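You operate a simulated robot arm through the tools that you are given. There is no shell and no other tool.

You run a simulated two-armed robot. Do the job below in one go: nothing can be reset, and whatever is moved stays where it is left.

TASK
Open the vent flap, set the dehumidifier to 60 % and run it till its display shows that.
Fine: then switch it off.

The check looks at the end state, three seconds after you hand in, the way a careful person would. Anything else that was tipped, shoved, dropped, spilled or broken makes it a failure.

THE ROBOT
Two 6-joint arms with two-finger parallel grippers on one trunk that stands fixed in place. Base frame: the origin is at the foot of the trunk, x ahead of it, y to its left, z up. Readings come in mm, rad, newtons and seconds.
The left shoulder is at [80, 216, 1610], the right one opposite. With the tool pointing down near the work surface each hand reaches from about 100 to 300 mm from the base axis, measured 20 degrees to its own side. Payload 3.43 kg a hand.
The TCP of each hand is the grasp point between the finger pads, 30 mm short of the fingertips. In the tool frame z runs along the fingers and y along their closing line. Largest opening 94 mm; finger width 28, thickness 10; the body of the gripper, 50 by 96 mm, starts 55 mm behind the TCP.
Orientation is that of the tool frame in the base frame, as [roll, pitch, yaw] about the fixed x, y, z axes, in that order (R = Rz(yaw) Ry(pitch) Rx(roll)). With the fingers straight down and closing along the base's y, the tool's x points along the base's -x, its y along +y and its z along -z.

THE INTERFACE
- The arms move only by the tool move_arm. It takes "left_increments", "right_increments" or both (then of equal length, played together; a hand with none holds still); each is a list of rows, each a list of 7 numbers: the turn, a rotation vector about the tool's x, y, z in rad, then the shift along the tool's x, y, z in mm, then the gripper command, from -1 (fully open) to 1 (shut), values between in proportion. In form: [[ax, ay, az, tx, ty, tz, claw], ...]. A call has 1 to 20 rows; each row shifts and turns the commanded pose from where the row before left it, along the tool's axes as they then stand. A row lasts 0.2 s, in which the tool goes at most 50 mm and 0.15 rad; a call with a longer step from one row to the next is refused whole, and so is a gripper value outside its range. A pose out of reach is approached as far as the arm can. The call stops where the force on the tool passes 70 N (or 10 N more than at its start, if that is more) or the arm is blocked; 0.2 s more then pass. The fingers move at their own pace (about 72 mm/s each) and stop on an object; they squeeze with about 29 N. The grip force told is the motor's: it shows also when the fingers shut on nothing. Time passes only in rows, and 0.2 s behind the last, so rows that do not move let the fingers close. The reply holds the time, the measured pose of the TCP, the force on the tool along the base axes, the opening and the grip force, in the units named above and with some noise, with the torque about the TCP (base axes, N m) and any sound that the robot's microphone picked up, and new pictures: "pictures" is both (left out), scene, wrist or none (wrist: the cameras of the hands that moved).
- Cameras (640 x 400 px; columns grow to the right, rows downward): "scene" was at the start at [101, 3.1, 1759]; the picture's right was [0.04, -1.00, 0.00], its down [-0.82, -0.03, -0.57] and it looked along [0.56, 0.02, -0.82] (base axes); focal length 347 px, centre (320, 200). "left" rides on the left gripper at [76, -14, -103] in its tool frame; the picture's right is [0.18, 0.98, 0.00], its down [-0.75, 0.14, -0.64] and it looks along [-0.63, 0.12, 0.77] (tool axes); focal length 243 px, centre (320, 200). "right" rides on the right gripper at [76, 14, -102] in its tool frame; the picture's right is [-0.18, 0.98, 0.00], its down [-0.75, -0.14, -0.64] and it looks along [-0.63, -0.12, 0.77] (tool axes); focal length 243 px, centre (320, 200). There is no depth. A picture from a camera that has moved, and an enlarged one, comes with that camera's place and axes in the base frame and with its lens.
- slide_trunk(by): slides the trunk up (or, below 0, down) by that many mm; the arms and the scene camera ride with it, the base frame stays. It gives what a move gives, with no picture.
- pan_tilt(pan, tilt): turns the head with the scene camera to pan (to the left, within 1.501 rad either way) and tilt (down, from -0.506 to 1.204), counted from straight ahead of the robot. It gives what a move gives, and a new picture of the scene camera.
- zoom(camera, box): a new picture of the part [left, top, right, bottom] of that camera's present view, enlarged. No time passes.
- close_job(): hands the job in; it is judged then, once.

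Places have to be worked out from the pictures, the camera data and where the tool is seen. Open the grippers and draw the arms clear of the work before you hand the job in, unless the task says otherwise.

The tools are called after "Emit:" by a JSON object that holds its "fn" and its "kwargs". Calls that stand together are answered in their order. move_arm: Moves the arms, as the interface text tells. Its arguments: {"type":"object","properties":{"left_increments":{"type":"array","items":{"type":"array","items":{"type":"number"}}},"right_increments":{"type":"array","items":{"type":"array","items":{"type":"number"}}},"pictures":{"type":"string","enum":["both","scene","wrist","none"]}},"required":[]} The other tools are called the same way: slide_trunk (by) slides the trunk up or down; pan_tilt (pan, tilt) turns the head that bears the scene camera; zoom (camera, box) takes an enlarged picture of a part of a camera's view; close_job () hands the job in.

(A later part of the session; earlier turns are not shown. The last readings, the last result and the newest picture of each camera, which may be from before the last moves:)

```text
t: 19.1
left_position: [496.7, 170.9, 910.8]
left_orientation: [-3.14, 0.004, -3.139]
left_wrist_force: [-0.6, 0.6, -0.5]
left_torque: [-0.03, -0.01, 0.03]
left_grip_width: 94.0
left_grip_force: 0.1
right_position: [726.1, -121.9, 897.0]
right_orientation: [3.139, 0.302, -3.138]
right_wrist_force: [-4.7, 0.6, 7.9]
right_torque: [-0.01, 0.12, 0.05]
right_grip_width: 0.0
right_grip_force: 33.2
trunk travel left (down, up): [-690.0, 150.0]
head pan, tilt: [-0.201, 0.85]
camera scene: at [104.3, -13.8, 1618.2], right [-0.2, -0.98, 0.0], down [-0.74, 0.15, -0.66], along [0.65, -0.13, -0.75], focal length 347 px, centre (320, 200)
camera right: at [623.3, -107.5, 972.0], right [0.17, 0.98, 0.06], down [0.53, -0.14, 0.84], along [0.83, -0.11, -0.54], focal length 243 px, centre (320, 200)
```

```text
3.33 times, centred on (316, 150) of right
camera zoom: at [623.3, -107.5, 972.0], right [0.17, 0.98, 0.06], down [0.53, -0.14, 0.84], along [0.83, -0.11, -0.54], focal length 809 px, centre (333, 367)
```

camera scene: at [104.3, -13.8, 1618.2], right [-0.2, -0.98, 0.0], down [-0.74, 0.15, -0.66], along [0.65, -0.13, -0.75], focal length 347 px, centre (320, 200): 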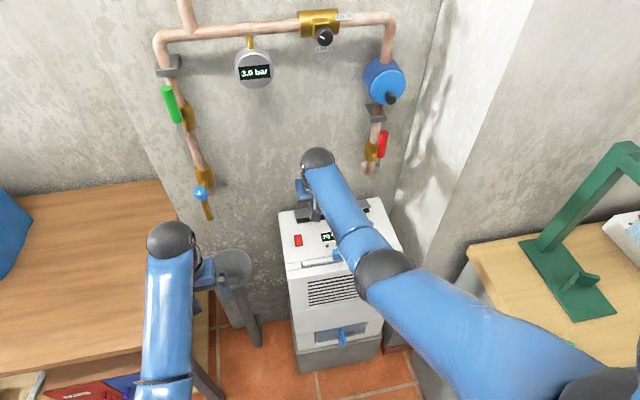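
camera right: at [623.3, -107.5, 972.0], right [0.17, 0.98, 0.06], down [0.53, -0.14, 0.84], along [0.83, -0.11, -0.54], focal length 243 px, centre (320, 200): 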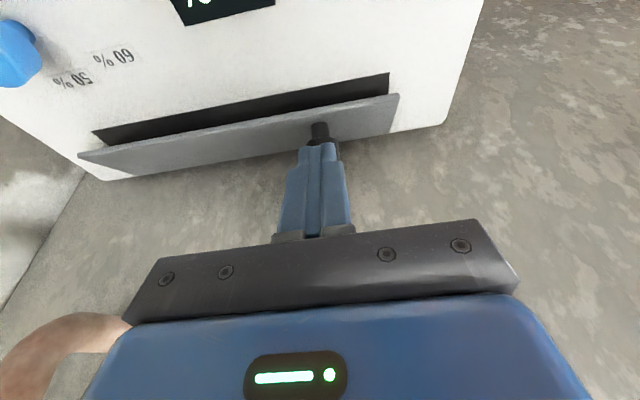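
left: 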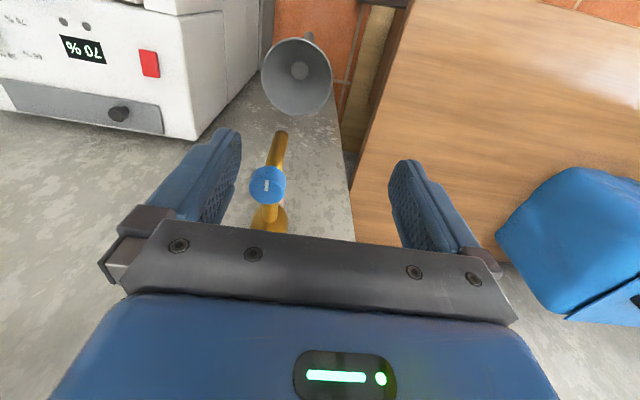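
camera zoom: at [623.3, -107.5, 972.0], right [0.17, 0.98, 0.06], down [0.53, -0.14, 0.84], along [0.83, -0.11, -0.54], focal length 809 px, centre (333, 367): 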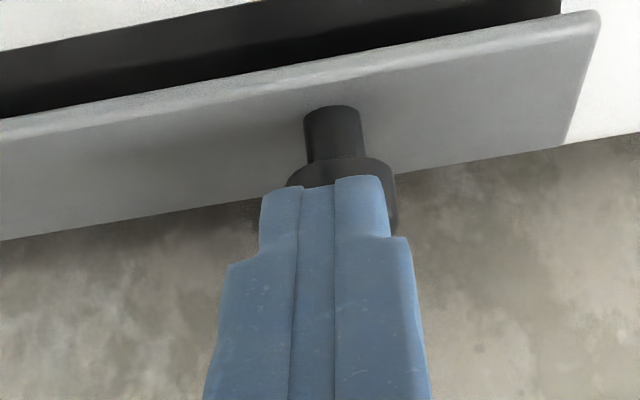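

The closed fingers are resting on the pull's head, so I'll back away upward and towards the robot, then check whether the flap stays where it is.

Emit:
{"fn": "move_arm", "kwargs": {"right_increments": [[0, 0, 0, 2, 0, -15, 1], [0, -0.1, 0, 10, 0, -20, 1], [0, -0.1, 0, 30, 0, -10, 1], [0, -0.1, 0, 30, 0, 0, 1], [0, 0, 0, 0, 0, 0, 1]], "pictures": "both"}}

Emit:
{"fn": "zoom", "kwargs": {"camera": "right", "box": [120, 20, 440, 220]}}

```text
t: 20.3
left_position: [496.9, 169.1, 910.9]
left_orientation: [-3.142, 0.004, 3.141]
left_wrist_force: [-0.9, -0.7, -0.3]
left_torque: [0.0, 0.0, -0.06]
left_grip_width: 94.1
left_grip_force: 0.0
right_position: [647.4, -124.1, 910.3]
right_orientation: [-3.141, 0.599, -3.14]
right_wrist_force: [-0.1, 0.1, 0.2]
right_torque: [-0.02, 0.01, 0.05]
right_grip_width: 0.0
right_grip_force: 32.7
trunk travel left (down, up): [-690.0, 150.0]
head pan, tilt: [-0.201, 0.85]
camera scene: at [106.8, -15.2, 1618.0], right [-0.2, -0.98, 0.0], down [-0.74, 0.15, -0.66], along [0.65, -0.13, -0.75], focal length 347 px, centre (320, 200)
camera right: at [526.0, -109.6, 951.1], right [0.15, 0.98, 0.1], down [0.26, -0.14, 0.96], along [0.95, -0.12, -0.28], focal length 243 px, centre (320, 200)
```

scene: 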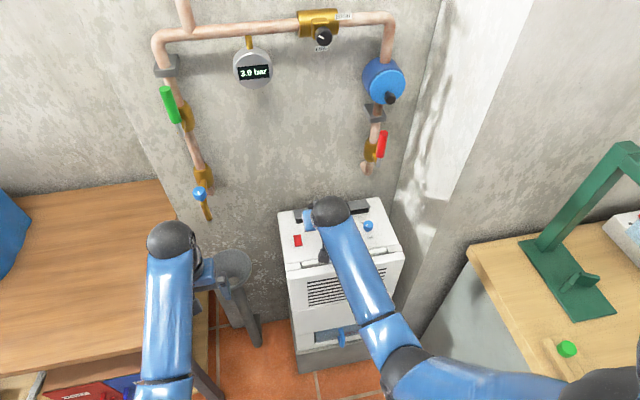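
right: 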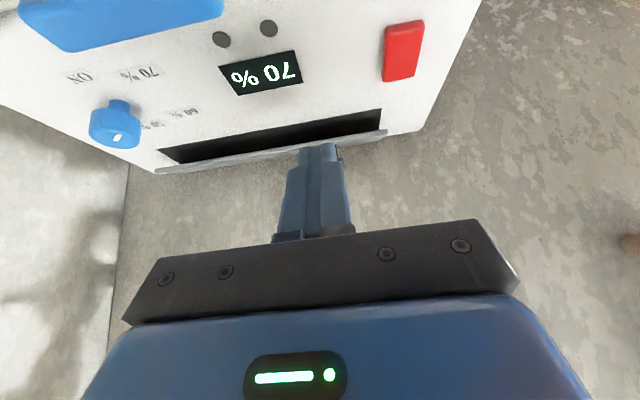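

```text
2.00 times, centred on (280, 120) of right
camera zoom: at [526.0, -109.6, 951.1], right [0.15, 0.98, 0.1], down [0.26, -0.14, 0.96], along [0.95, -0.12, -0.28], focal length 485 px, centre (400, 360)
```

zoom: 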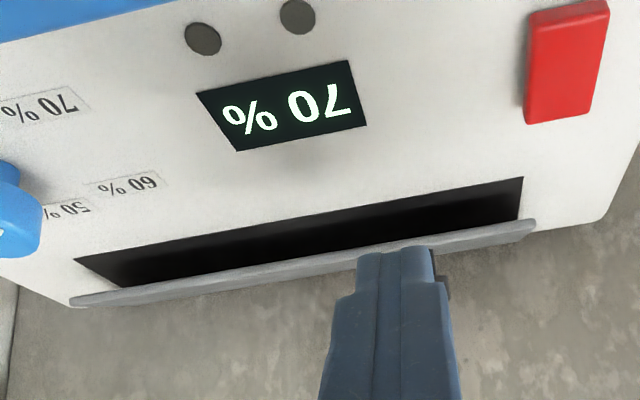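

The flap holds itself at about 30° by friction, with its lip near (720, 847). I'll bring the closed fingers at 0.45 rad tilt just in front of the lip near y≈-165, to push it further open from beneath.

Emit:
{"fn": "move_arm", "kwargs": {"right_increments": [[0, 0.075, 0, 0, -13.7, 0, 1], [0, 0.075, 0, 0, -13.7, 0, 1], [0, 0, 0, -2.6, -13.7, 19.8, 1], [0, 0, 0, -2.6, 0, 19.8, 1], [0, 0, 0, -2.6, 0, 19.8, 1], [0, 0, 0, 0, 0, 0, 1]], "pictures": "wrist"}}

Emit:
{"fn": "zoom", "kwargs": {"camera": "right", "box": [180, 40, 436, 200]}}

Emit:
{"fn": "zoom", "kwargs": {"camera": "scene", "box": [272, 170, 400, 250]}}

```text
t: 21.7
left_position: [497.4, 169.7, 911.7]
left_orientation: [-3.142, 0.004, 3.141]
left_wrist_force: [-0.6, 0.3, -0.5]
left_torque: [-0.03, 0.03, -0.01]
left_grip_width: 93.9
left_grip_force: 0.0
right_position: [681.0, -164.2, 859.4]
right_orientation: [-3.141, 0.451, -3.141]
right_wrist_force: [-0.9, -0.3, 0.2]
right_torque: [-0.03, -0.02, -0.01]
right_grip_width: 0.0
right_grip_force: 32.9
trunk travel left (down, up): [-690.0, 150.0]
head pan, tilt: [-0.201, 0.85]
camera right: at [568.0, -150.2, 918.5], right [0.17, 0.98, 0.08], down [0.4, -0.14, 0.91], along [0.9, -0.12, -0.42], focal length 243 px, centre (320, 200)
```

right: 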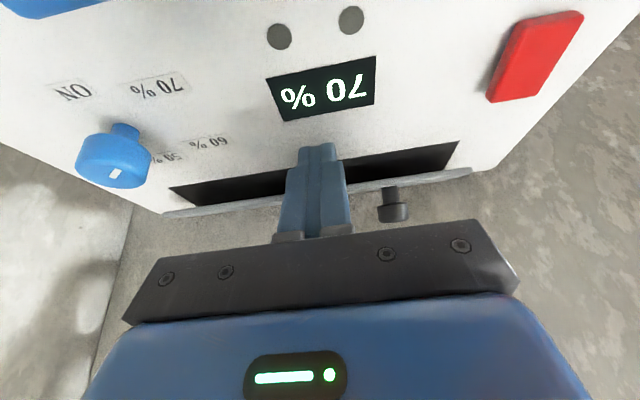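

```text
2.50 times, centred on (308, 120) of right
camera zoom: at [568.0, -150.2, 918.5], right [0.17, 0.98, 0.08], down [0.4, -0.14, 0.91], along [0.9, -0.12, -0.42], focal length 606 px, centre (350, 400)
```

zoom: 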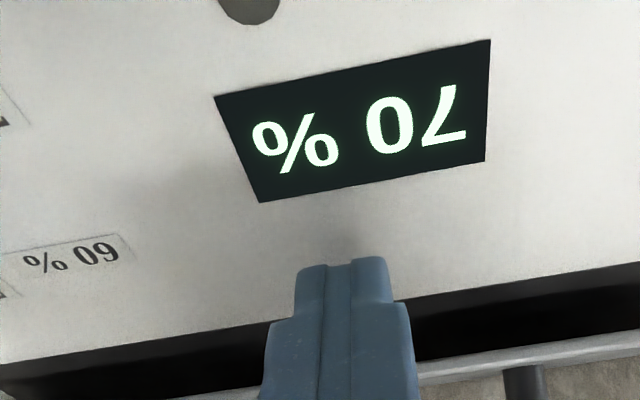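

```text
5.00 times, centred on (336, 210) of scene
camera zoom: at [106.0, -15.5, 1618.0], right [-0.2, -0.98, 0.0], down [-0.74, 0.15, -0.66], along [0.65, -0.13, -0.75], focal length 1734 px, centre (240, 150)
```

zoom: 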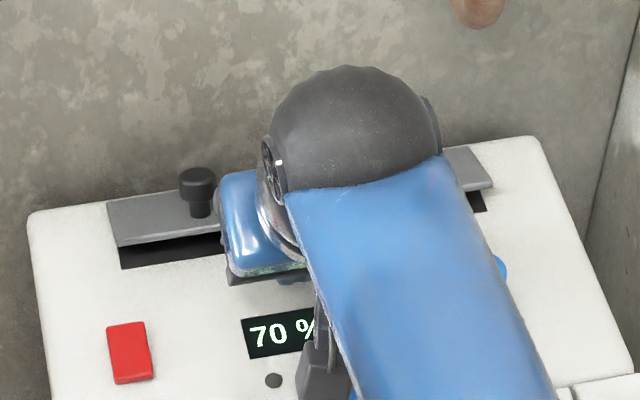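

The fingertips sit in front of the slot, just below and in front of the lip. I'll move in and begin pushing along the lip's arc to about 50°.

Emit:
{"fn": "move_arm", "kwargs": {"right_increments": [[0, 0, 0, -8.1, 0, 3.9, 1], [0, 0, 0, -8.1, 0, 3.9, 1], [0, 0, 0, -7.5, 0, -4.2, 1], [0, 0, 0, -8, 0, -2.8, 1], [0, 0, 0, 0, 0, 0, 1]], "pictures": "wrist"}}

Emit:
{"fn": "zoom", "kwargs": {"camera": "scene", "box": [272, 170, 400, 250]}}

```text
t: 22.9
left_position: [497.4, 169.7, 910.0]
left_orientation: [-3.141, 0.004, 3.141]
left_wrist_force: [-0.2, 0.3, 0.3]
left_torque: [0.0, 0.0, -0.01]
left_grip_width: 94.1
left_grip_force: 0.1
right_position: [710.7, -164.2, 872.3]
right_orientation: [3.141, 0.451, 3.142]
right_wrist_force: [-1.0, 0.2, 0.0]
right_torque: [-0.02, -0.01, -0.02]
right_grip_width: 0.0
right_grip_force: 33.4
trunk travel left (down, up): [-690.0, 150.0]
head pan, tilt: [-0.201, 0.85]
camera right: at [596.4, -150.4, 931.0], right [0.17, 0.98, 0.08], down [0.4, -0.14, 0.91], along [0.9, -0.12, -0.42], focal length 243 px, centre (320, 200)
```

right: 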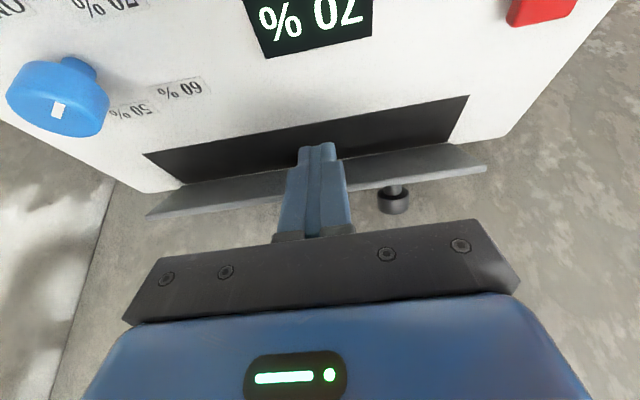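

```text
5.00 times, centred on (336, 210) of scene
camera zoom: at [105.4, -15.3, 1618.1], right [-0.2, -0.98, 0.0], down [-0.74, 0.15, -0.66], along [0.65, -0.13, -0.75], focal length 1734 px, centre (240, 150)
```

zoom: 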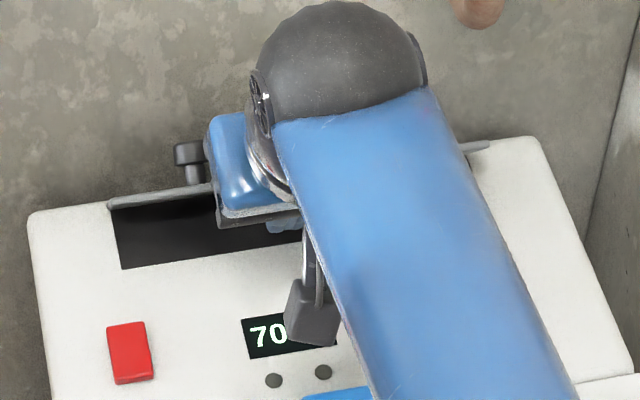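

The flap now appears edge-on in the scene view, about 50° open, and needs almost no holding force. I'll continue towards upright.

Emit:
{"fn": "move_arm", "kwargs": {"right_increments": [[0, 0, 0, -8.4, 0, -1.4, 1], [0, 0, 0, -8.5, 0, 0.1, 1], [0, 0, 0, -8.5, 0, 1.5, 1], [0, 0, 0, 0, 0, 0, 1]], "pictures": "wrist"}}

Emit:
{"fn": "zoom", "kwargs": {"camera": "scene", "box": [272, 170, 400, 250]}}

```text
t: 23.9
left_position: [493.1, 168.9, 914.7]
left_orientation: [3.141, 0.01, 3.141]
left_wrist_force: [-0.3, 0.6, 0.2]
left_torque: [-0.02, 0.01, -0.02]
left_grip_width: 94.3
left_grip_force: 0.0
right_position: [716.8, -165.2, 874.1]
right_orientation: [-3.14, 0.417, -3.138]
right_wrist_force: [-69.6, 3.1, -14.8]
right_torque: [0.79, 2.26, 0.19]
right_grip_width: 0.0
right_grip_force: 33.1
trunk travel left (down, up): [-690.0, 150.0]
head pan, tilt: [-0.201, 0.85]
camera right: at [606.0, -150.5, 937.0], right [0.17, 0.98, 0.07], down [0.43, -0.14, 0.89], along [0.89, -0.12, -0.44], focal length 243 px, centre (320, 200)
```

right: 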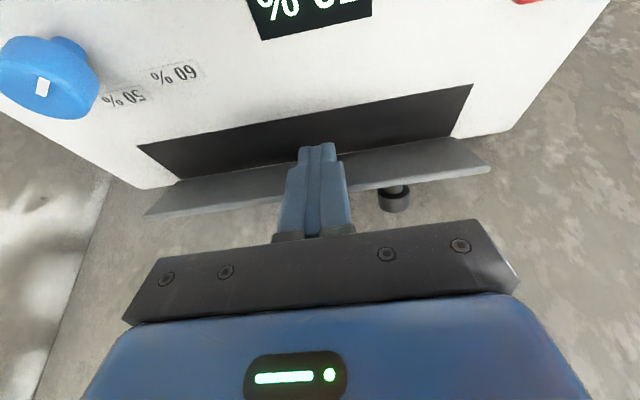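

```text
5.00 times, centred on (336, 210) of scene
camera zoom: at [94.1, -15.4, 1618.7], right [-0.2, -0.98, 0.0], down [-0.73, 0.15, -0.67], along [0.65, -0.13, -0.75], focal length 1734 px, centre (240, 150)
```

zoom: 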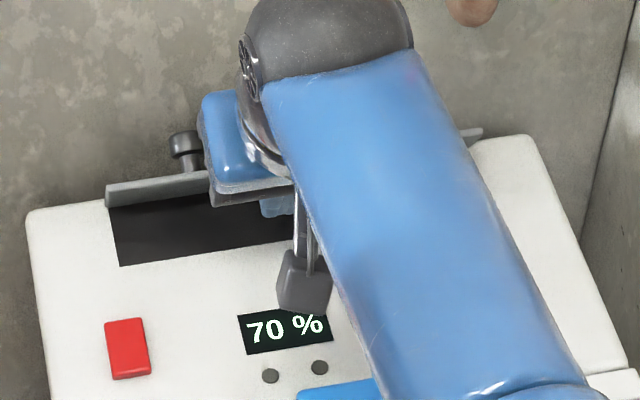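

The push met a hard stop (70 N) at about 60°, so this is the flap's end stop and it is fully open. I'll retreat now and check that the machine has not shifted.

Emit:
{"fn": "move_arm", "kwargs": {"right_increments": [[0, 0, 0, 15, 0, -4, 1], [0, 0, 0, 15, 0, -15, 1], [0, 0, 0, 20, 0, -25, 1], [0, 0.15, 0, 30, 0, -20, 1], [0, 0.15, 0, 30, -30, -10, 1], [0, 0.15, 0, 30, -30, 0, 1], [0, 0, 0, 30, -30, 0, 1], [0, 0, 0, 0, 0, 0, 1]], "pictures": "both"}}

Emit:
{"fn": "zoom", "kwargs": {"camera": "scene", "box": [272, 170, 400, 250]}}

```text
t: 25.7
left_position: [498.5, 169.4, 911.2]
left_orientation: [-3.141, 0.002, -3.14]
left_wrist_force: [0.0, 0.8, -0.2]
left_torque: [0.03, 0.0, 0.04]
left_grip_width: 93.8
left_grip_force: 0.0
right_position: [540.8, -256.2, 900.0]
right_orientation: [-3.141, -0.002, -3.14]
right_wrist_force: [-0.4, 0.4, 0.0]
right_torque: [0.02, 0.01, -0.02]
right_grip_width: 0.1
right_grip_force: 33.2
trunk travel left (down, up): [-690.0, 150.0]
head pan, tilt: [-0.201, 0.85]
camera scene: at [106.7, -15.0, 1618.0], right [-0.2, -0.98, 0.0], down [-0.74, 0.15, -0.66], along [0.65, -0.13, -0.75], focal length 347 px, centre (320, 200)
camera right: at [465.6, -241.6, 1002.0], right [0.18, 0.98, 0.0], down [0.75, -0.14, 0.64], along [0.63, -0.12, -0.77], focal length 243 px, centre (320, 200)
```

scene: 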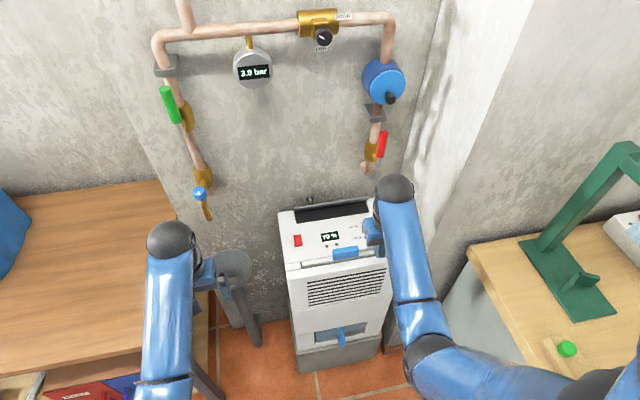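
right: 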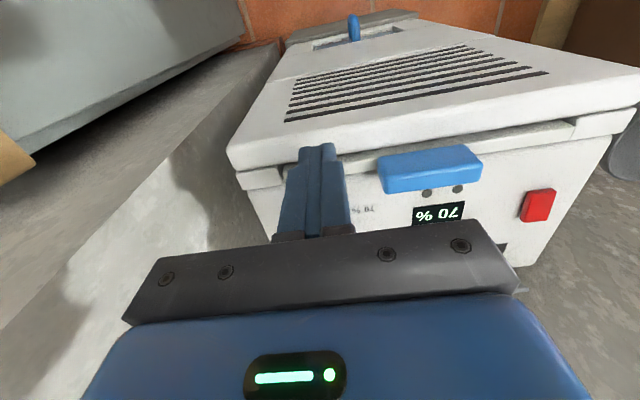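

```text
5.00 times, centred on (336, 210) of scene
camera zoom: at [106.7, -15.0, 1618.0], right [-0.2, -0.98, 0.0], down [-0.74, 0.15, -0.66], along [0.65, -0.13, -0.75], focal length 1734 px, centre (240, 150)
```

zoom: 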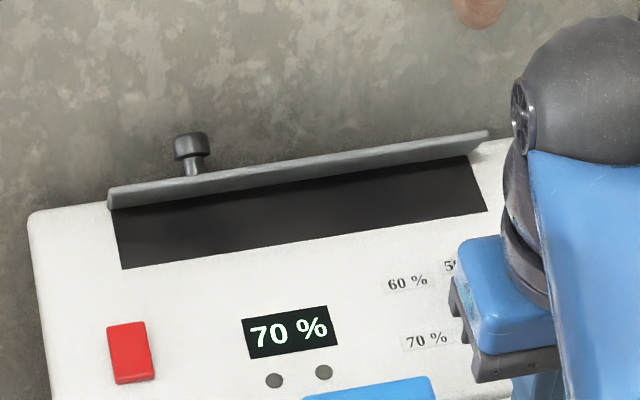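

The flap stands open against its stop and the machine's outline is where it was before. Next is the knob, whose top I place at (655,-265,846), about 29 mm across. I'll open the hand and go above it.

Emit:
{"fn": "move_arm", "kwargs": {"right_increments": [[0, 0, 0, 0, 0, 0, -1], [0, 0, 0, -38, -3, 0, -1], [0, 0, 0, -38, -3, 0, -1], [0, 0, 0, -38, -3, 0, -1], [0, 0, 0, 0, 0, 0, -1]], "pictures": "wrist"}}

Emit:
{"fn": "zoom", "kwargs": {"camera": "right", "box": [200, 60, 440, 210]}}

Emit:
{"fn": "zoom", "kwargs": {"camera": "scene", "box": [300, 190, 428, 270]}}

```text
t: 26.9
left_position: [490.5, 171.3, 915.5]
left_orientation: [-3.14, 0.014, 3.141]
left_wrist_force: [0.8, 0.4, -0.2]
left_torque: [-0.02, 0.01, -0.02]
left_grip_width: 94.0
left_grip_force: 0.0
right_position: [648.1, -264.3, 909.7]
right_orientation: [-3.137, 0.012, 3.141]
right_wrist_force: [-0.1, -0.2, -0.3]
right_torque: [0.01, 0.04, 0.01]
right_grip_width: 93.9
right_grip_force: 0.0
trunk travel left (down, up): [-690.0, 150.0]
head pan, tilt: [-0.201, 0.85]
camera right: at [571.5, -249.9, 1010.8], right [0.18, 0.98, 0.0], down [0.75, -0.14, 0.65], along [0.64, -0.12, -0.76], focal length 243 px, centre (320, 200)
```

right: 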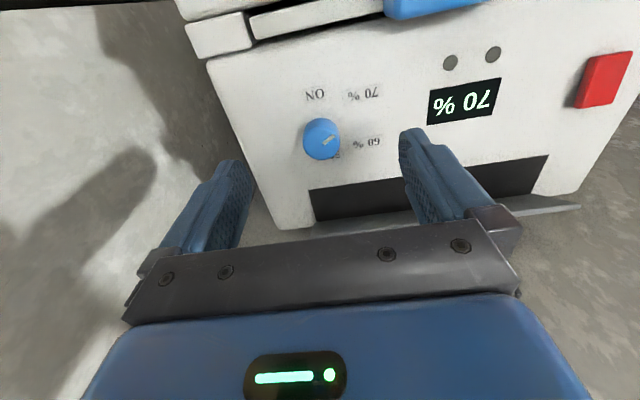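

```text
2.67 times, centred on (320, 135) of right
camera zoom: at [571.5, -249.9, 1010.8], right [0.18, 0.98, 0.0], down [0.75, -0.14, 0.65], along [0.64, -0.12, -0.76], focal length 647 px, centre (320, 373)
```

zoom: 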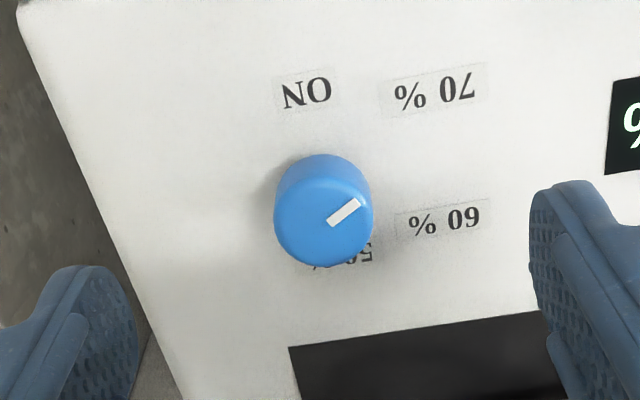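

```text
5.00 times, centred on (364, 230) of scene
camera zoom: at [89.9, -12.0, 1619.5], right [-0.2, -0.98, 0.0], down [-0.73, 0.15, -0.67], along [0.65, -0.13, -0.74], focal length 1734 px, centre (100, 50)
```

zoom: 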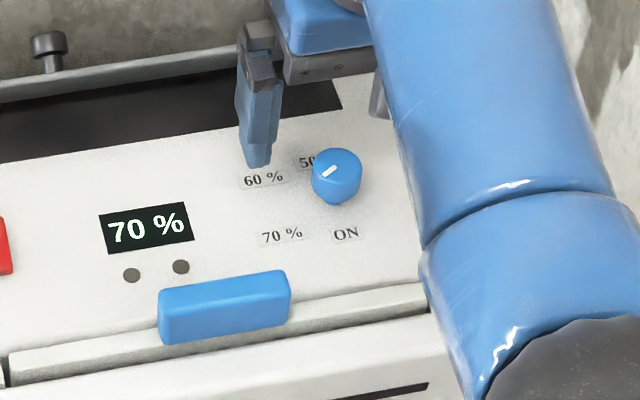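

The body sways a little after that move, so I'll let it settle for a moment and read the pose again.

Emit:
{"fn": "move_arm", "kwargs": {"right_increments": [[0, 0, 0, 0, 0, 0, -1], [0, 0, 0, 0, 0, 0, -1], [0, 0, 0, 0, 0, 0, -1]], "pictures": "wrist"}}

Emit:
{"fn": "zoom", "kwargs": {"camera": "right", "box": [200, 60, 440, 210]}}

```text
t: 27.7
left_position: [491.8, 170.0, 913.8]
left_orientation: [-3.141, 0.011, -3.141]
left_wrist_force: [-0.3, -0.4, -0.1]
left_torque: [-0.01, -0.01, -0.02]
left_grip_width: 93.9
left_grip_force: 0.0
right_position: [648.8, -264.7, 904.7]
right_orientation: [3.141, 0.004, 3.141]
right_wrist_force: [-0.2, 0.4, -0.6]
right_torque: [-0.03, -0.01, -0.03]
right_grip_width: 93.9
right_grip_force: 0.1
trunk travel left (down, up): [-690.0, 150.0]
head pan, tilt: [-0.201, 0.85]
camera right: at [572.9, -250.7, 1006.4], right [0.18, 0.98, 0.0], down [0.75, -0.14, 0.65], along [0.64, -0.12, -0.76], focal length 243 px, centre (320, 200)
```

right: 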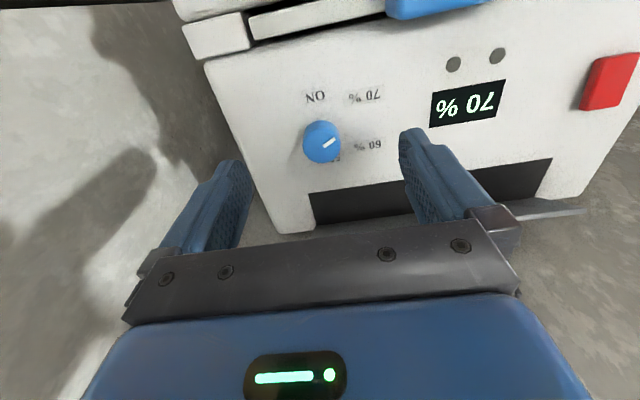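

```text
2.67 times, centred on (320, 135) of right
camera zoom: at [572.9, -250.7, 1006.4], right [0.18, 0.98, 0.0], down [0.75, -0.14, 0.65], along [0.64, -0.12, -0.76], focal length 647 px, centre (320, 373)
```

zoom: 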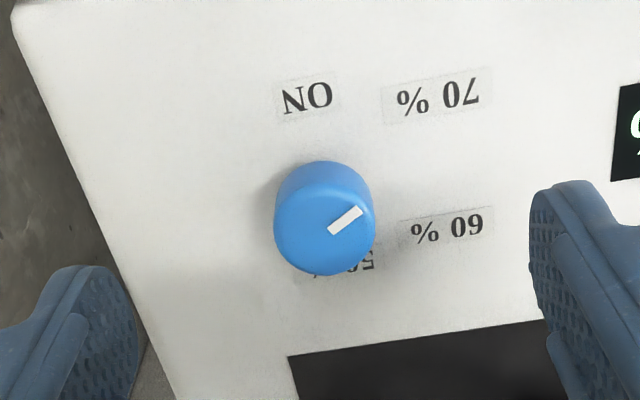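

Both hands are still displaced by about 6 mm, as though the body were being pushed back. I'll check in the scene view whether the right arm is touching something.

Emit:
{"fn": "pan_tilt", "kwargs": {"pan": -0.3, "tilt": 0.95}}

Emit:
{"fn": "zoom", "kwargs": {"camera": "scene", "box": [280, 120, 500, 258]}}

```text
t: 28.4
left_position: [491.9, 170.0, 914.0]
left_orientation: [-3.141, 0.01, 3.141]
left_wrist_force: [0.1, 0.1, 0.7]
left_torque: [0.01, -0.01, -0.01]
left_grip_width: 93.8
left_grip_force: 0.0
right_position: [649.4, -264.3, 902.4]
right_orientation: [3.141, 0.007, -3.141]
right_wrist_force: [-0.1, -0.7, 0.0]
right_torque: [-0.01, -0.03, -0.03]
right_grip_width: 94.3
right_grip_force: 0.0
trunk travel left (down, up): [-690.0, 150.0]
head pan, tilt: [-0.3, 0.949]
camera scene: at [89.1, -20.3, 1611.1], right [-0.3, -0.96, 0.0], down [-0.77, 0.24, -0.59], along [0.56, -0.17, -0.81], focal length 347 px, centre (320, 200)
```

scene: 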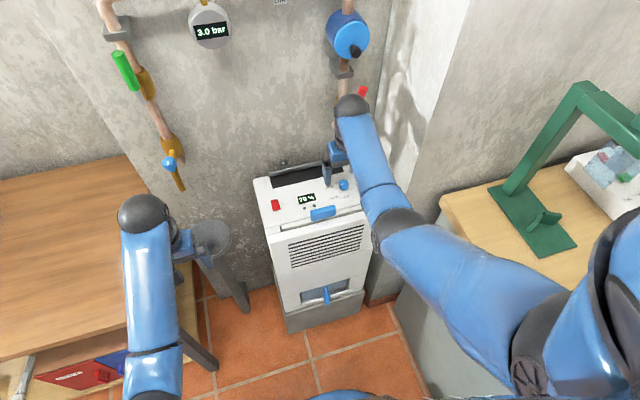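

```text
2.90 times, centred on (390, 189) of scene
camera zoom: at [89.1, -20.3, 1611.1], right [-0.3, -0.96, 0.0], down [-0.77, 0.24, -0.59], along [0.56, -0.17, -0.81], focal length 1005 px, centre (117, 232)
```

zoom: 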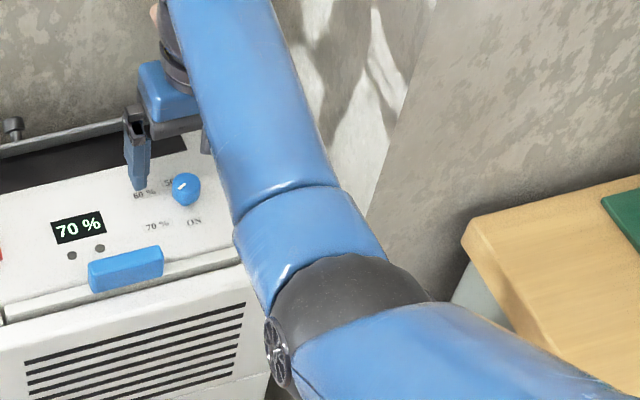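

The displacement suggests the wrist is pressing on the pipe or red valve behind it. I'll retreat towards the robot at once and inspect the valve.

Emit:
{"fn": "move_arm", "kwargs": {"right_increments": [[0, 0, 0, 20, 0, 0, -1], [0, 0, 0, 30, 0, 0, -1], [0, 0, 0, 40, 0, 0, -1], [0, 0, 0, 40, 0, 0, -1], [0, 0, 0, 0, 0, 0, -1]], "pictures": "scene"}}

Emit:
{"fn": "zoom", "kwargs": {"camera": "scene", "box": [290, 0, 450, 100]}}

```text
t: 29.6
left_position: [498.2, 169.3, 910.2]
left_orientation: [3.141, 0.002, -3.141]
left_wrist_force: [-0.3, 0.3, 1.4]
left_torque: [-0.03, -0.03, -0.01]
left_grip_width: 93.7
left_grip_force: 0.1
right_position: [525.8, -263.7, 900.8]
right_orientation: [-3.142, 0.0, -3.14]
right_wrist_force: [0.8, 0.1, -0.8]
right_torque: [0.02, -0.01, 0.02]
right_grip_width: 94.0
right_grip_force: 0.1
trunk travel left (down, up): [-690.0, 150.0]
head pan, tilt: [-0.3, 0.949]
camera scene: at [98.9, -21.3, 1610.5], right [-0.3, -0.96, 0.0], down [-0.78, 0.24, -0.58], along [0.56, -0.17, -0.81], focal length 347 px, centre (320, 200)
```

scene: 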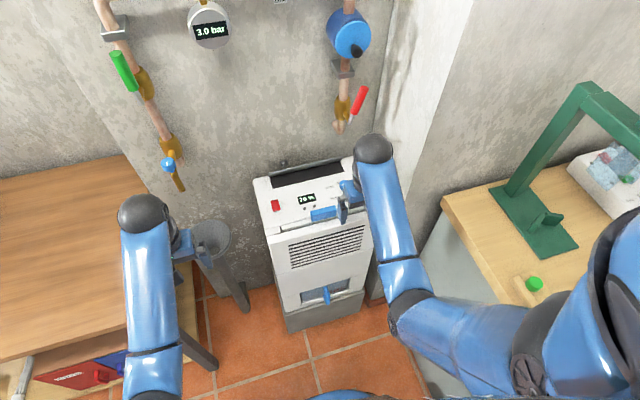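

```text
4.00 times, centred on (370, 50) of scene
camera zoom: at [98.9, -21.3, 1610.5], right [-0.3, -0.96, 0.0], down [-0.78, 0.24, -0.58], along [0.56, -0.17, -0.81], focal length 1387 px, centre (120, 800)
```

zoom: 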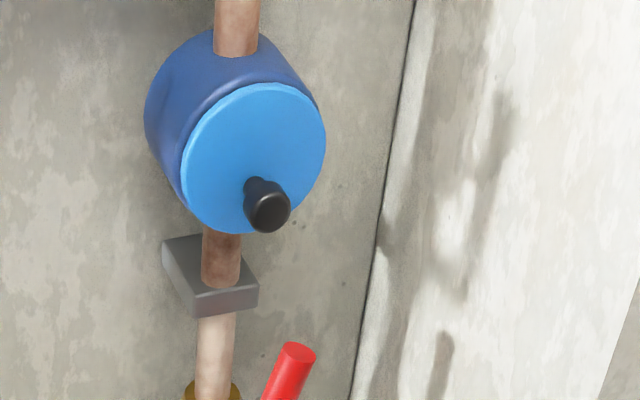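

The body has returned to its place, so there was contact. I'll return the head to the earlier view to compare the red valve with how it stood before.

Emit:
{"fn": "pan_tilt", "kwargs": {"pan": -0.2, "tilt": 0.85}}

Emit:
{"fn": "zoom", "kwargs": {"camera": "scene", "box": [330, 100, 458, 180]}}

Emit:
{"fn": "zoom", "kwargs": {"camera": "scene", "box": [272, 170, 400, 250]}}

```text
t: 30.2
left_position: [495.9, 169.6, 910.3]
left_orientation: [3.139, 0.005, -3.141]
left_wrist_force: [-0.1, -0.7, -1.3]
left_torque: [-0.02, 0.0, 0.01]
left_grip_width: 93.8
left_grip_force: 0.1
right_position: [526.3, -262.3, 900.4]
right_orientation: [-3.14, -0.001, 3.14]
right_wrist_force: [-0.1, 1.1, 0.0]
right_torque: [0.02, -0.01, -0.01]
right_grip_width: 94.0
right_grip_force: 0.0
trunk travel left (down, up): [-690.0, 150.0]
head pan, tilt: [-0.201, 0.85]
camera scene: at [106.0, -15.4, 1618.0], right [-0.2, -0.98, 0.0], down [-0.74, 0.15, -0.66], along [0.65, -0.13, -0.75], focal length 347 px, centre (320, 200)
```

scene: 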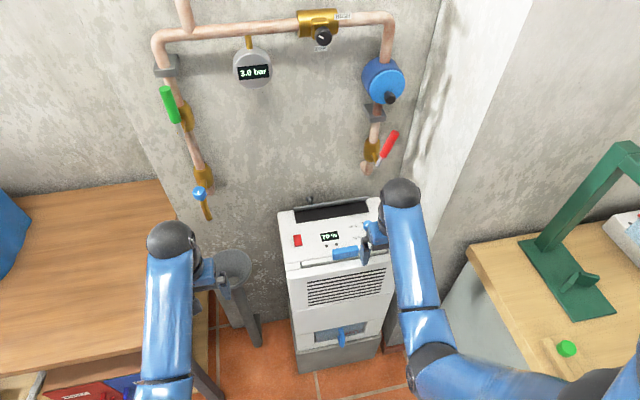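

```text
5.00 times, centred on (394, 140) of scene
camera zoom: at [106.0, -15.4, 1618.0], right [-0.2, -0.98, 0.0], down [-0.74, 0.15, -0.66], along [0.65, -0.13, -0.75], focal length 1734 px, centre (-50, 500)
```

zoom: 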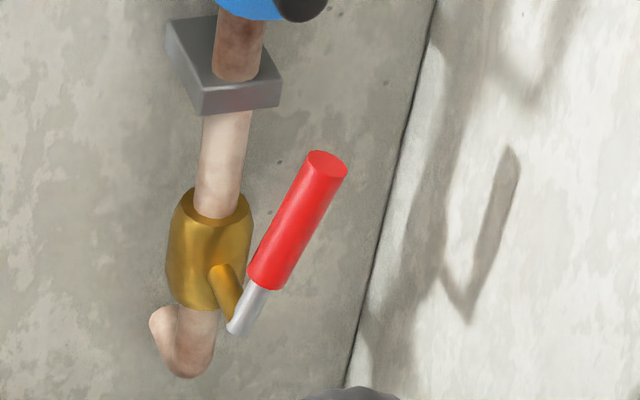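

```text
5.00 times, centred on (336, 210) of scene
camera zoom: at [106.0, -15.4, 1618.0], right [-0.2, -0.98, 0.0], down [-0.74, 0.15, -0.66], along [0.65, -0.13, -0.75], focal length 1734 px, centre (240, 150)
```

zoom: 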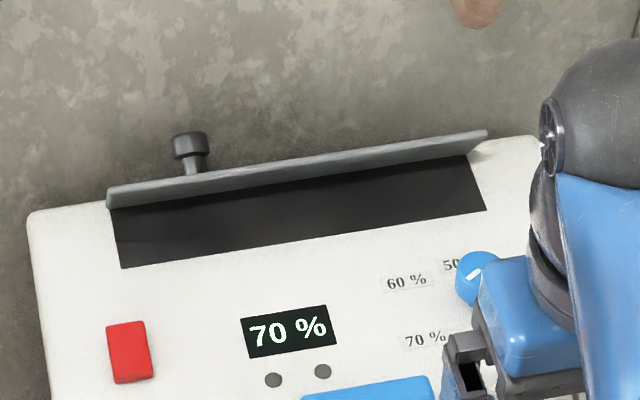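

The red handle has been turned: its top moved from about y=-293 to y=-320 (roughly 17°), knocked by the wrist when the hand was upright over the knob. I'll put that right before handing in. For the knob I'll tilt the hand back 0.4 rad so the wrist stays well clear of the valve, and approach again.

Emit:
{"fn": "move_arm", "kwargs": {"right_increments": [[0, -0.135, 0, 0, 0, 0, -1], [0, -0.135, 0, 0, 0, 0, -1], [0, -0.13, 0, 0, 0, 0, -1], [-0.0454, 0, -0.1075, 0, 0, 0, -1], [-0.0454, 0, -0.1075, 0, 0, 0, -1], [-0.0454, 0, -0.1075, 0, 0, 0, -1], [0, 0, 0, 0, 0, 0, -1]], "pictures": "scene"}}

```text
t: 31.9
left_position: [496.9, 171.0, 909.9]
left_orientation: [3.141, 0.003, -3.142]
left_wrist_force: [0.2, -0.1, -0.2]
left_torque: [-0.04, 0.01, -0.01]
left_grip_width: 94.0
left_grip_force: 0.1
right_position: [526.2, -263.8, 900.3]
right_orientation: [3.14, 0.4, -2.789]
right_wrist_force: [0.1, -0.1, -0.3]
right_torque: [0.04, -0.03, 0.02]
right_grip_width: 94.1
right_grip_force: 0.0
trunk travel left (down, up): [-690.0, 150.0]
head pan, tilt: [-0.201, 0.85]
camera scene: at [106.2, -15.3, 1618.0], right [-0.2, -0.98, 0.0], down [-0.74, 0.15, -0.66], along [0.65, -0.13, -0.75], focal length 347 px, centre (320, 200)
```

scene: 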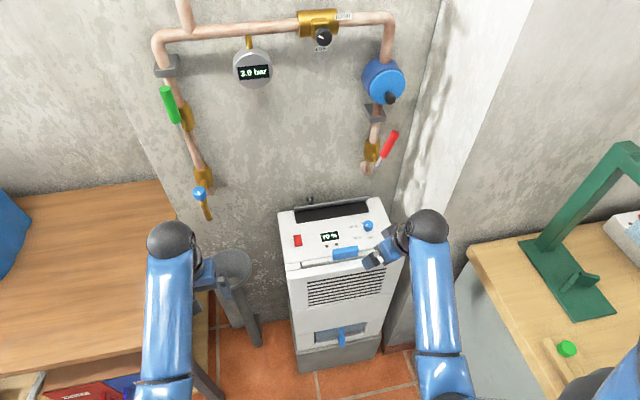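

The orientation is as planned. Now I'll shift straight forward to above the knob axis at about (655,-265,900).

Emit:
{"fn": "move_arm", "kwargs": {"right_increments": [[0, 0, 0, -27.8, -11.3, 11.75, -1], [0, 0, 0, -27.8, -11.3, 11.75, -1], [0, 0, 0, -27.8, -11.3, 11.75, -1], [0, 0, 0, -27.8, -11.3, 11.75, -1], [0, 0, 0, 0, 0, 0, -1]], "pictures": "both"}}

Emit:
{"fn": "zoom", "kwargs": {"camera": "right", "box": [200, 60, 440, 210]}}

Emit:
{"fn": "zoom", "kwargs": {"camera": "scene", "box": [300, 190, 428, 270]}}

```text
t: 33.0
left_position: [497.2, 170.4, 910.4]
left_orientation: [3.141, 0.004, 3.14]
left_wrist_force: [-0.4, -0.2, -0.3]
left_torque: [-0.01, 0.0, 0.05]
left_grip_width: 93.7
left_grip_force: 0.0
right_position: [653.4, -264.3, 902.3]
right_orientation: [-3.141, 0.399, -2.79]
right_wrist_force: [0.6, 0.8, 0.0]
right_torque: [0.03, -0.03, 0.04]
right_grip_width: 93.8
right_grip_force: 0.1
trunk travel left (down, up): [-690.0, 150.0]
head pan, tilt: [-0.201, 0.85]
camera scene: at [106.0, -15.4, 1618.0], right [-0.2, -0.98, 0.0], down [-0.74, 0.15, -0.66], along [0.65, -0.13, -0.75], focal length 347 px, centre (320, 200)
camera right: at [544.7, -289.1, 967.6], right [-0.18, 0.98, 0.07], down [0.47, 0.02, 0.88], along [0.87, 0.19, -0.46], focal length 243 px, centre (320, 200)
```

scene: 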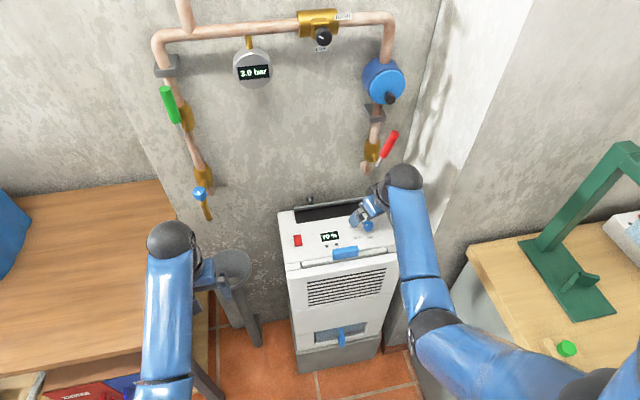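
right: 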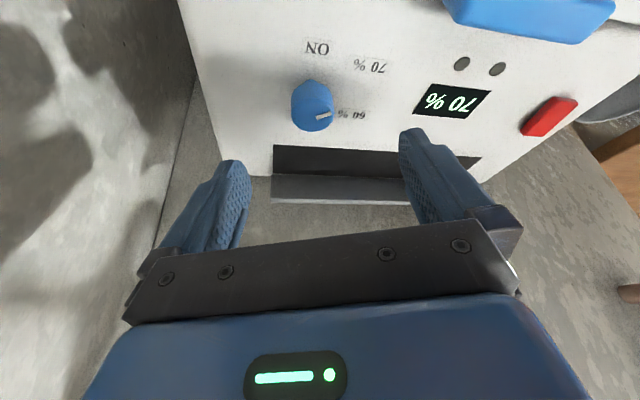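

```text
2.67 times, centred on (320, 135) of right
camera zoom: at [544.7, -289.1, 967.6], right [-0.18, 0.98, 0.07], down [0.47, 0.02, 0.88], along [0.87, 0.19, -0.46], focal length 647 px, centre (320, 373)
```

zoom: 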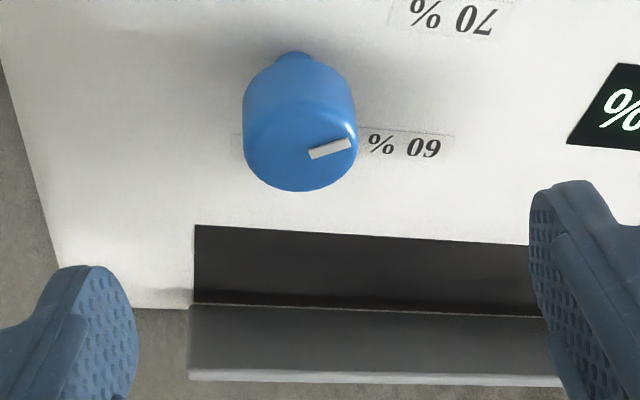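

```text
5.00 times, centred on (364, 230) of scene
camera zoom: at [106.0, -15.4, 1618.0], right [-0.2, -0.98, 0.0], down [-0.74, 0.15, -0.66], along [0.65, -0.13, -0.75], focal length 1734 px, centre (100, 50)
```

zoom: 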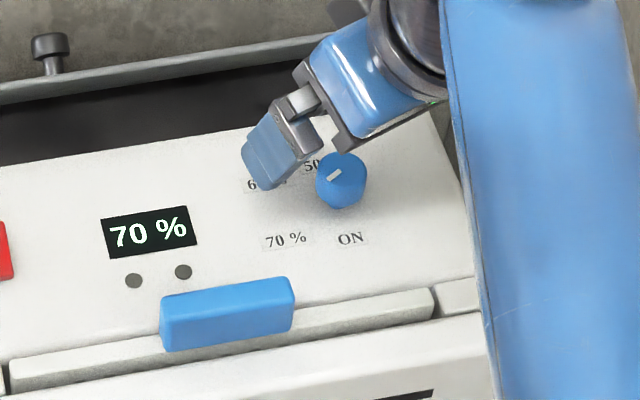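

The wrist view puts the knob's axis at (656,-265), right under the TCP, with no contact anywhere. I'll descend to z≈860 and close on the knob.

Emit:
{"fn": "move_arm", "kwargs": {"right_increments": [[0, 0, 0, 3.6, -0.33, 9.9, -1], [0, 0, 0, 3.6, -0.33, 9.9, -1], [0, 0, 0, 3.6, -0.33, 9.9, -1], [0, 0, 0, 3.6, -0.33, 9.9, -1], [0, 0, 0, 0, 0, 0, -1], [0, 0, 0, 0, 0, 0, 1], [0, 0, 0, 0, 0, 0, 1], [0, 0, 0, 0, 0, 0, 1], [0, 0, 0, 0, 0, 0, 1]], "pictures": "both"}}

Emit:
{"fn": "zoom", "kwargs": {"camera": "right", "box": [200, 60, 440, 210]}}

Emit:
{"fn": "zoom", "kwargs": {"camera": "scene", "box": [300, 190, 428, 270]}}

```text
t: 35.0
left_position: [497.2, 168.9, 910.5]
left_orientation: [-3.141, 0.003, 3.141]
left_wrist_force: [0.6, -0.6, 0.3]
left_torque: [0.02, -0.01, -0.01]
left_grip_width: 94.1
left_grip_force: 0.0
right_position: [657.1, -263.1, 858.4]
right_orientation: [3.141, 0.4, -2.79]
right_wrist_force: [1.8, -2.4, 0.8]
right_torque: [-0.03, 0.21, 0.0]
right_grip_width: 27.5
right_grip_force: 45.0
trunk travel left (down, up): [-690.0, 150.0]
head pan, tilt: [-0.201, 0.85]
camera scene: at [106.4, -15.8, 1618.0], right [-0.2, -0.98, 0.0], down [-0.74, 0.15, -0.66], along [0.65, -0.13, -0.75], focal length 347 px, centre (320, 200)
camera right: at [548.5, -288.7, 923.7], right [-0.18, 0.98, 0.07], down [0.47, 0.02, 0.88], along [0.87, 0.19, -0.46], focal length 243 px, centre (320, 200)
```

scene: 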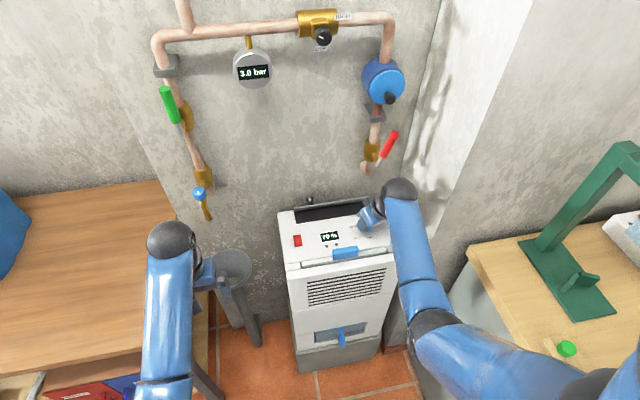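
right: 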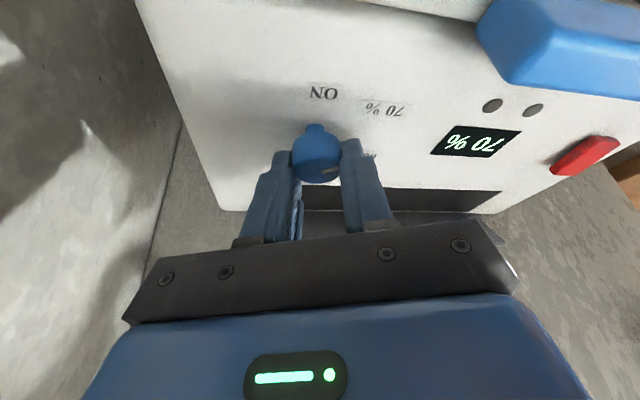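

```text
2.67 times, centred on (320, 135) of right
camera zoom: at [548.5, -288.7, 923.7], right [-0.18, 0.98, 0.07], down [0.47, 0.02, 0.88], along [0.87, 0.19, -0.46], focal length 647 px, centre (320, 373)
```

zoom: 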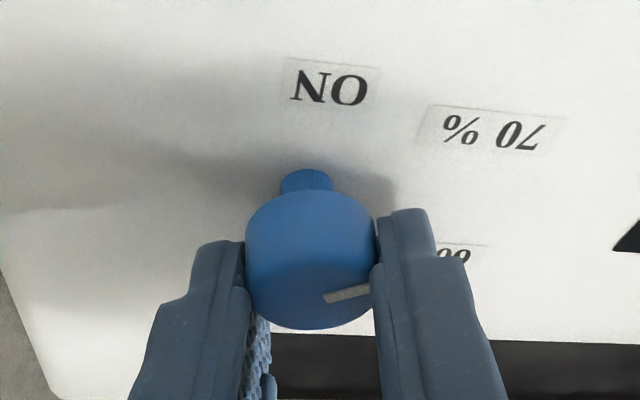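

```text
5.00 times, centred on (364, 230) of scene
camera zoom: at [106.4, -15.8, 1618.0], right [-0.2, -0.98, 0.0], down [-0.74, 0.15, -0.66], along [0.65, -0.13, -0.75], focal length 1734 px, centre (100, 50)
```

zoom: 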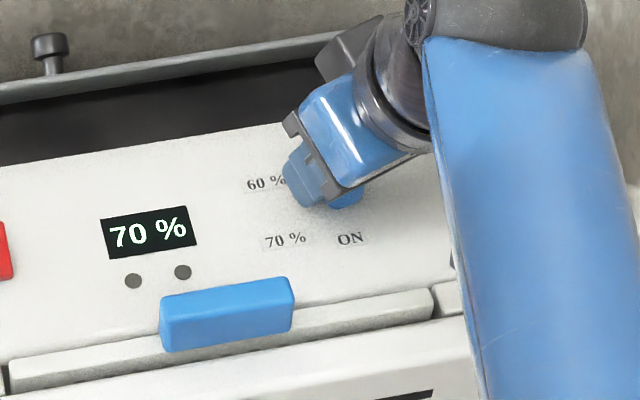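

The knob is held (27.5 mm) with almost no side force. I'll turn it clockwise about the vertical by 0.5 rad and check forces, sound and the pointer.

Emit:
{"fn": "move_arm", "kwargs": {"right_increments": [[0.0389, 0, 0.0921, 0, 0, 0, 1], [0.0389, 0, 0.0921, 0, 0, 0, 1], [0.0389, 0, 0.0921, 0, 0, 0, 1], [0.0389, 0, 0.0921, 0, 0, 0, 1], [0.0389, 0, 0.0921, 0, 0, 0, 1], [0, 0, 0, 0, 0, 0, 1]], "pictures": "both"}}

Emit:
{"fn": "zoom", "kwargs": {"camera": "right", "box": [200, 60, 440, 210]}}

```text
t: 36.5
left_position: [496.9, 169.7, 910.8]
left_orientation: [-3.141, 0.002, -3.14]
left_wrist_force: [-0.3, 0.7, 0.2]
left_torque: [0.0, -0.01, -0.01]
left_grip_width: 94.0
left_grip_force: 0.0
right_position: [656.6, -265.2, 857.9]
right_orientation: [3.141, 0.401, 2.991]
right_wrist_force: [1.5, -0.4, 4.6]
right_torque: [0.37, 0.83, -0.02]
right_grip_width: 27.7
right_grip_force: 45.6
trunk travel left (down, up): [-690.0, 150.0]
head pan, tilt: [-0.201, 0.85]
camera scene: at [105.9, -15.1, 1618.1], right [-0.2, -0.98, 0.0], down [-0.74, 0.15, -0.66], along [0.65, -0.13, -0.75], focal length 347 px, centre (320, 200)
camera right: at [550.1, -234.5, 923.7], right [0.31, 0.95, 0.07], down [0.42, -0.21, 0.89], along [0.85, -0.25, -0.46], focal length 243 px, centre (320, 200)
```

scene: 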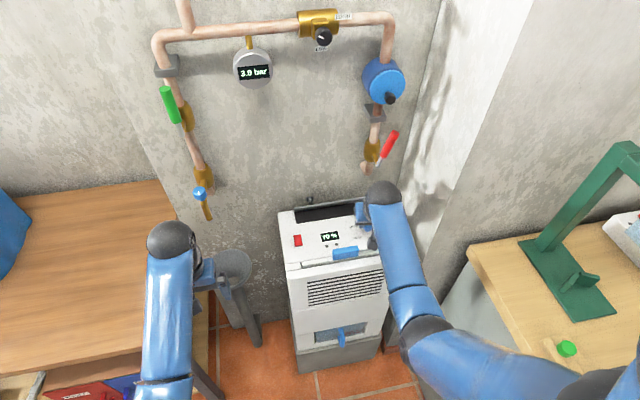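
right: 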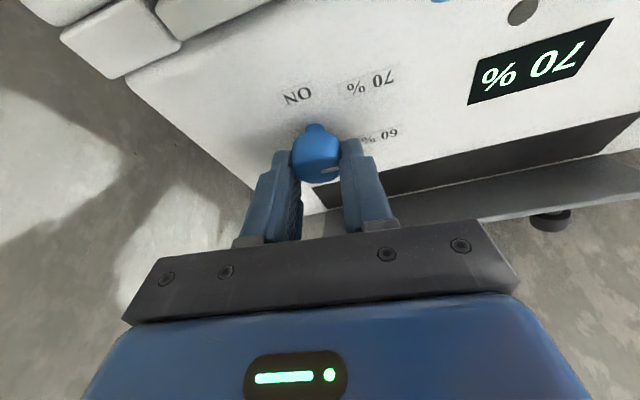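

```text
2.67 times, centred on (320, 135) of right
camera zoom: at [550.1, -234.5, 923.7], right [0.31, 0.95, 0.07], down [0.42, -0.21, 0.89], along [0.85, -0.25, -0.46], focal length 647 px, centre (320, 373)
```

zoom: 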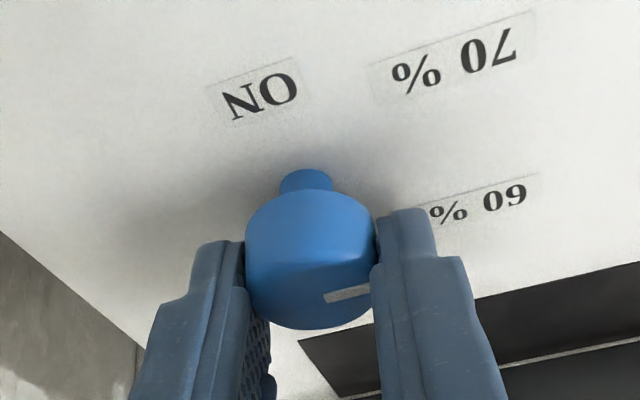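

The knob turns with the hand. From the label positions the spacing is about 60° (ON, 70 %, 60 %, 50 %), so about 0.55 rad more is needed to point at 60 %.

Emit:
{"fn": "move_arm", "kwargs": {"right_increments": [[0.0355, 0, 0.084, 0, 0, 0, 1], [0.0355, 0, 0.084, 0, 0, 0, 1], [0.0355, 0, 0.084, 0, 0, 0, 1], [0.0355, 0, 0.084, 0, 0, 0, 1], [0.0355, 0, 0.084, 0, 0, 0, 1], [0.0355, 0, 0.084, 0, 0, 0, 1], [0, 0, 0, 0, 0, 0, 1]], "pictures": "both"}}

Emit:
{"fn": "zoom", "kwargs": {"camera": "right", "box": [200, 60, 440, 210]}}

```text
t: 38.0
left_position: [496.4, 169.4, 909.6]
left_orientation: [-3.139, 0.003, 3.141]
left_wrist_force: [0.8, -0.1, -0.2]
left_torque: [0.01, 0.0, 0.0]
left_grip_width: 93.9
left_grip_force: 0.0
right_position: [657.5, -265.3, 858.4]
right_orientation: [-3.141, 0.4, 2.443]
right_wrist_force: [-2.6, -6.5, 0.9]
right_torque: [-0.57, -0.38, -0.01]
right_grip_width: 27.1
right_grip_force: 45.0
trunk travel left (down, up): [-690.0, 150.0]
head pan, tilt: [-0.201, 0.85]
camera scene: at [105.6, -16.4, 1618.0], right [-0.2, -0.98, 0.0], down [-0.74, 0.15, -0.66], along [0.65, -0.13, -0.75], focal length 347 px, centre (320, 200)
camera right: at [581.4, -184.1, 923.7], right [0.76, 0.64, 0.07], down [0.25, -0.39, 0.88], along [0.6, -0.66, -0.46], focal length 243 px, centre (320, 200)
```

scene: 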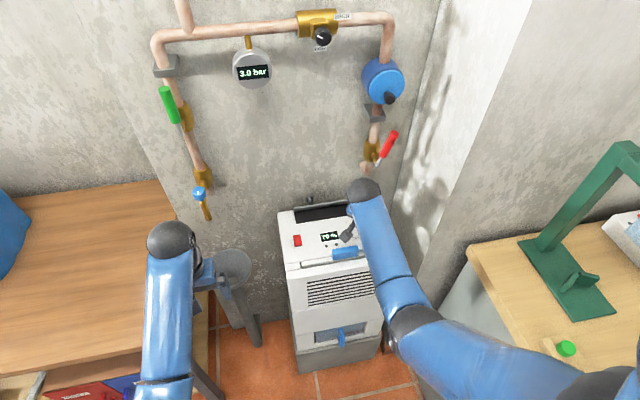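
right: 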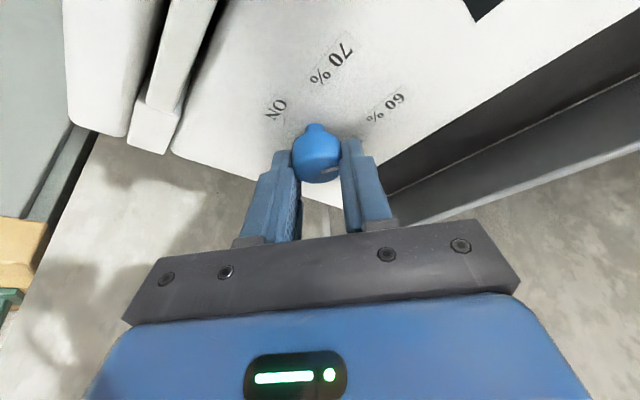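

```text
2.67 times, centred on (320, 135) of right
camera zoom: at [581.4, -184.1, 923.7], right [0.76, 0.64, 0.07], down [0.25, -0.39, 0.88], along [0.6, -0.66, -0.46], focal length 647 px, centre (320, 373)
```

zoom: 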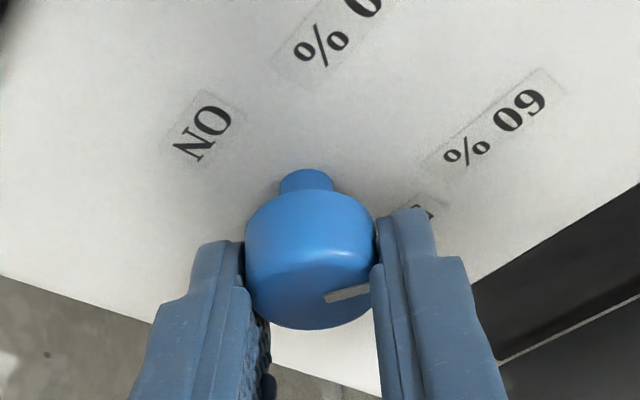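

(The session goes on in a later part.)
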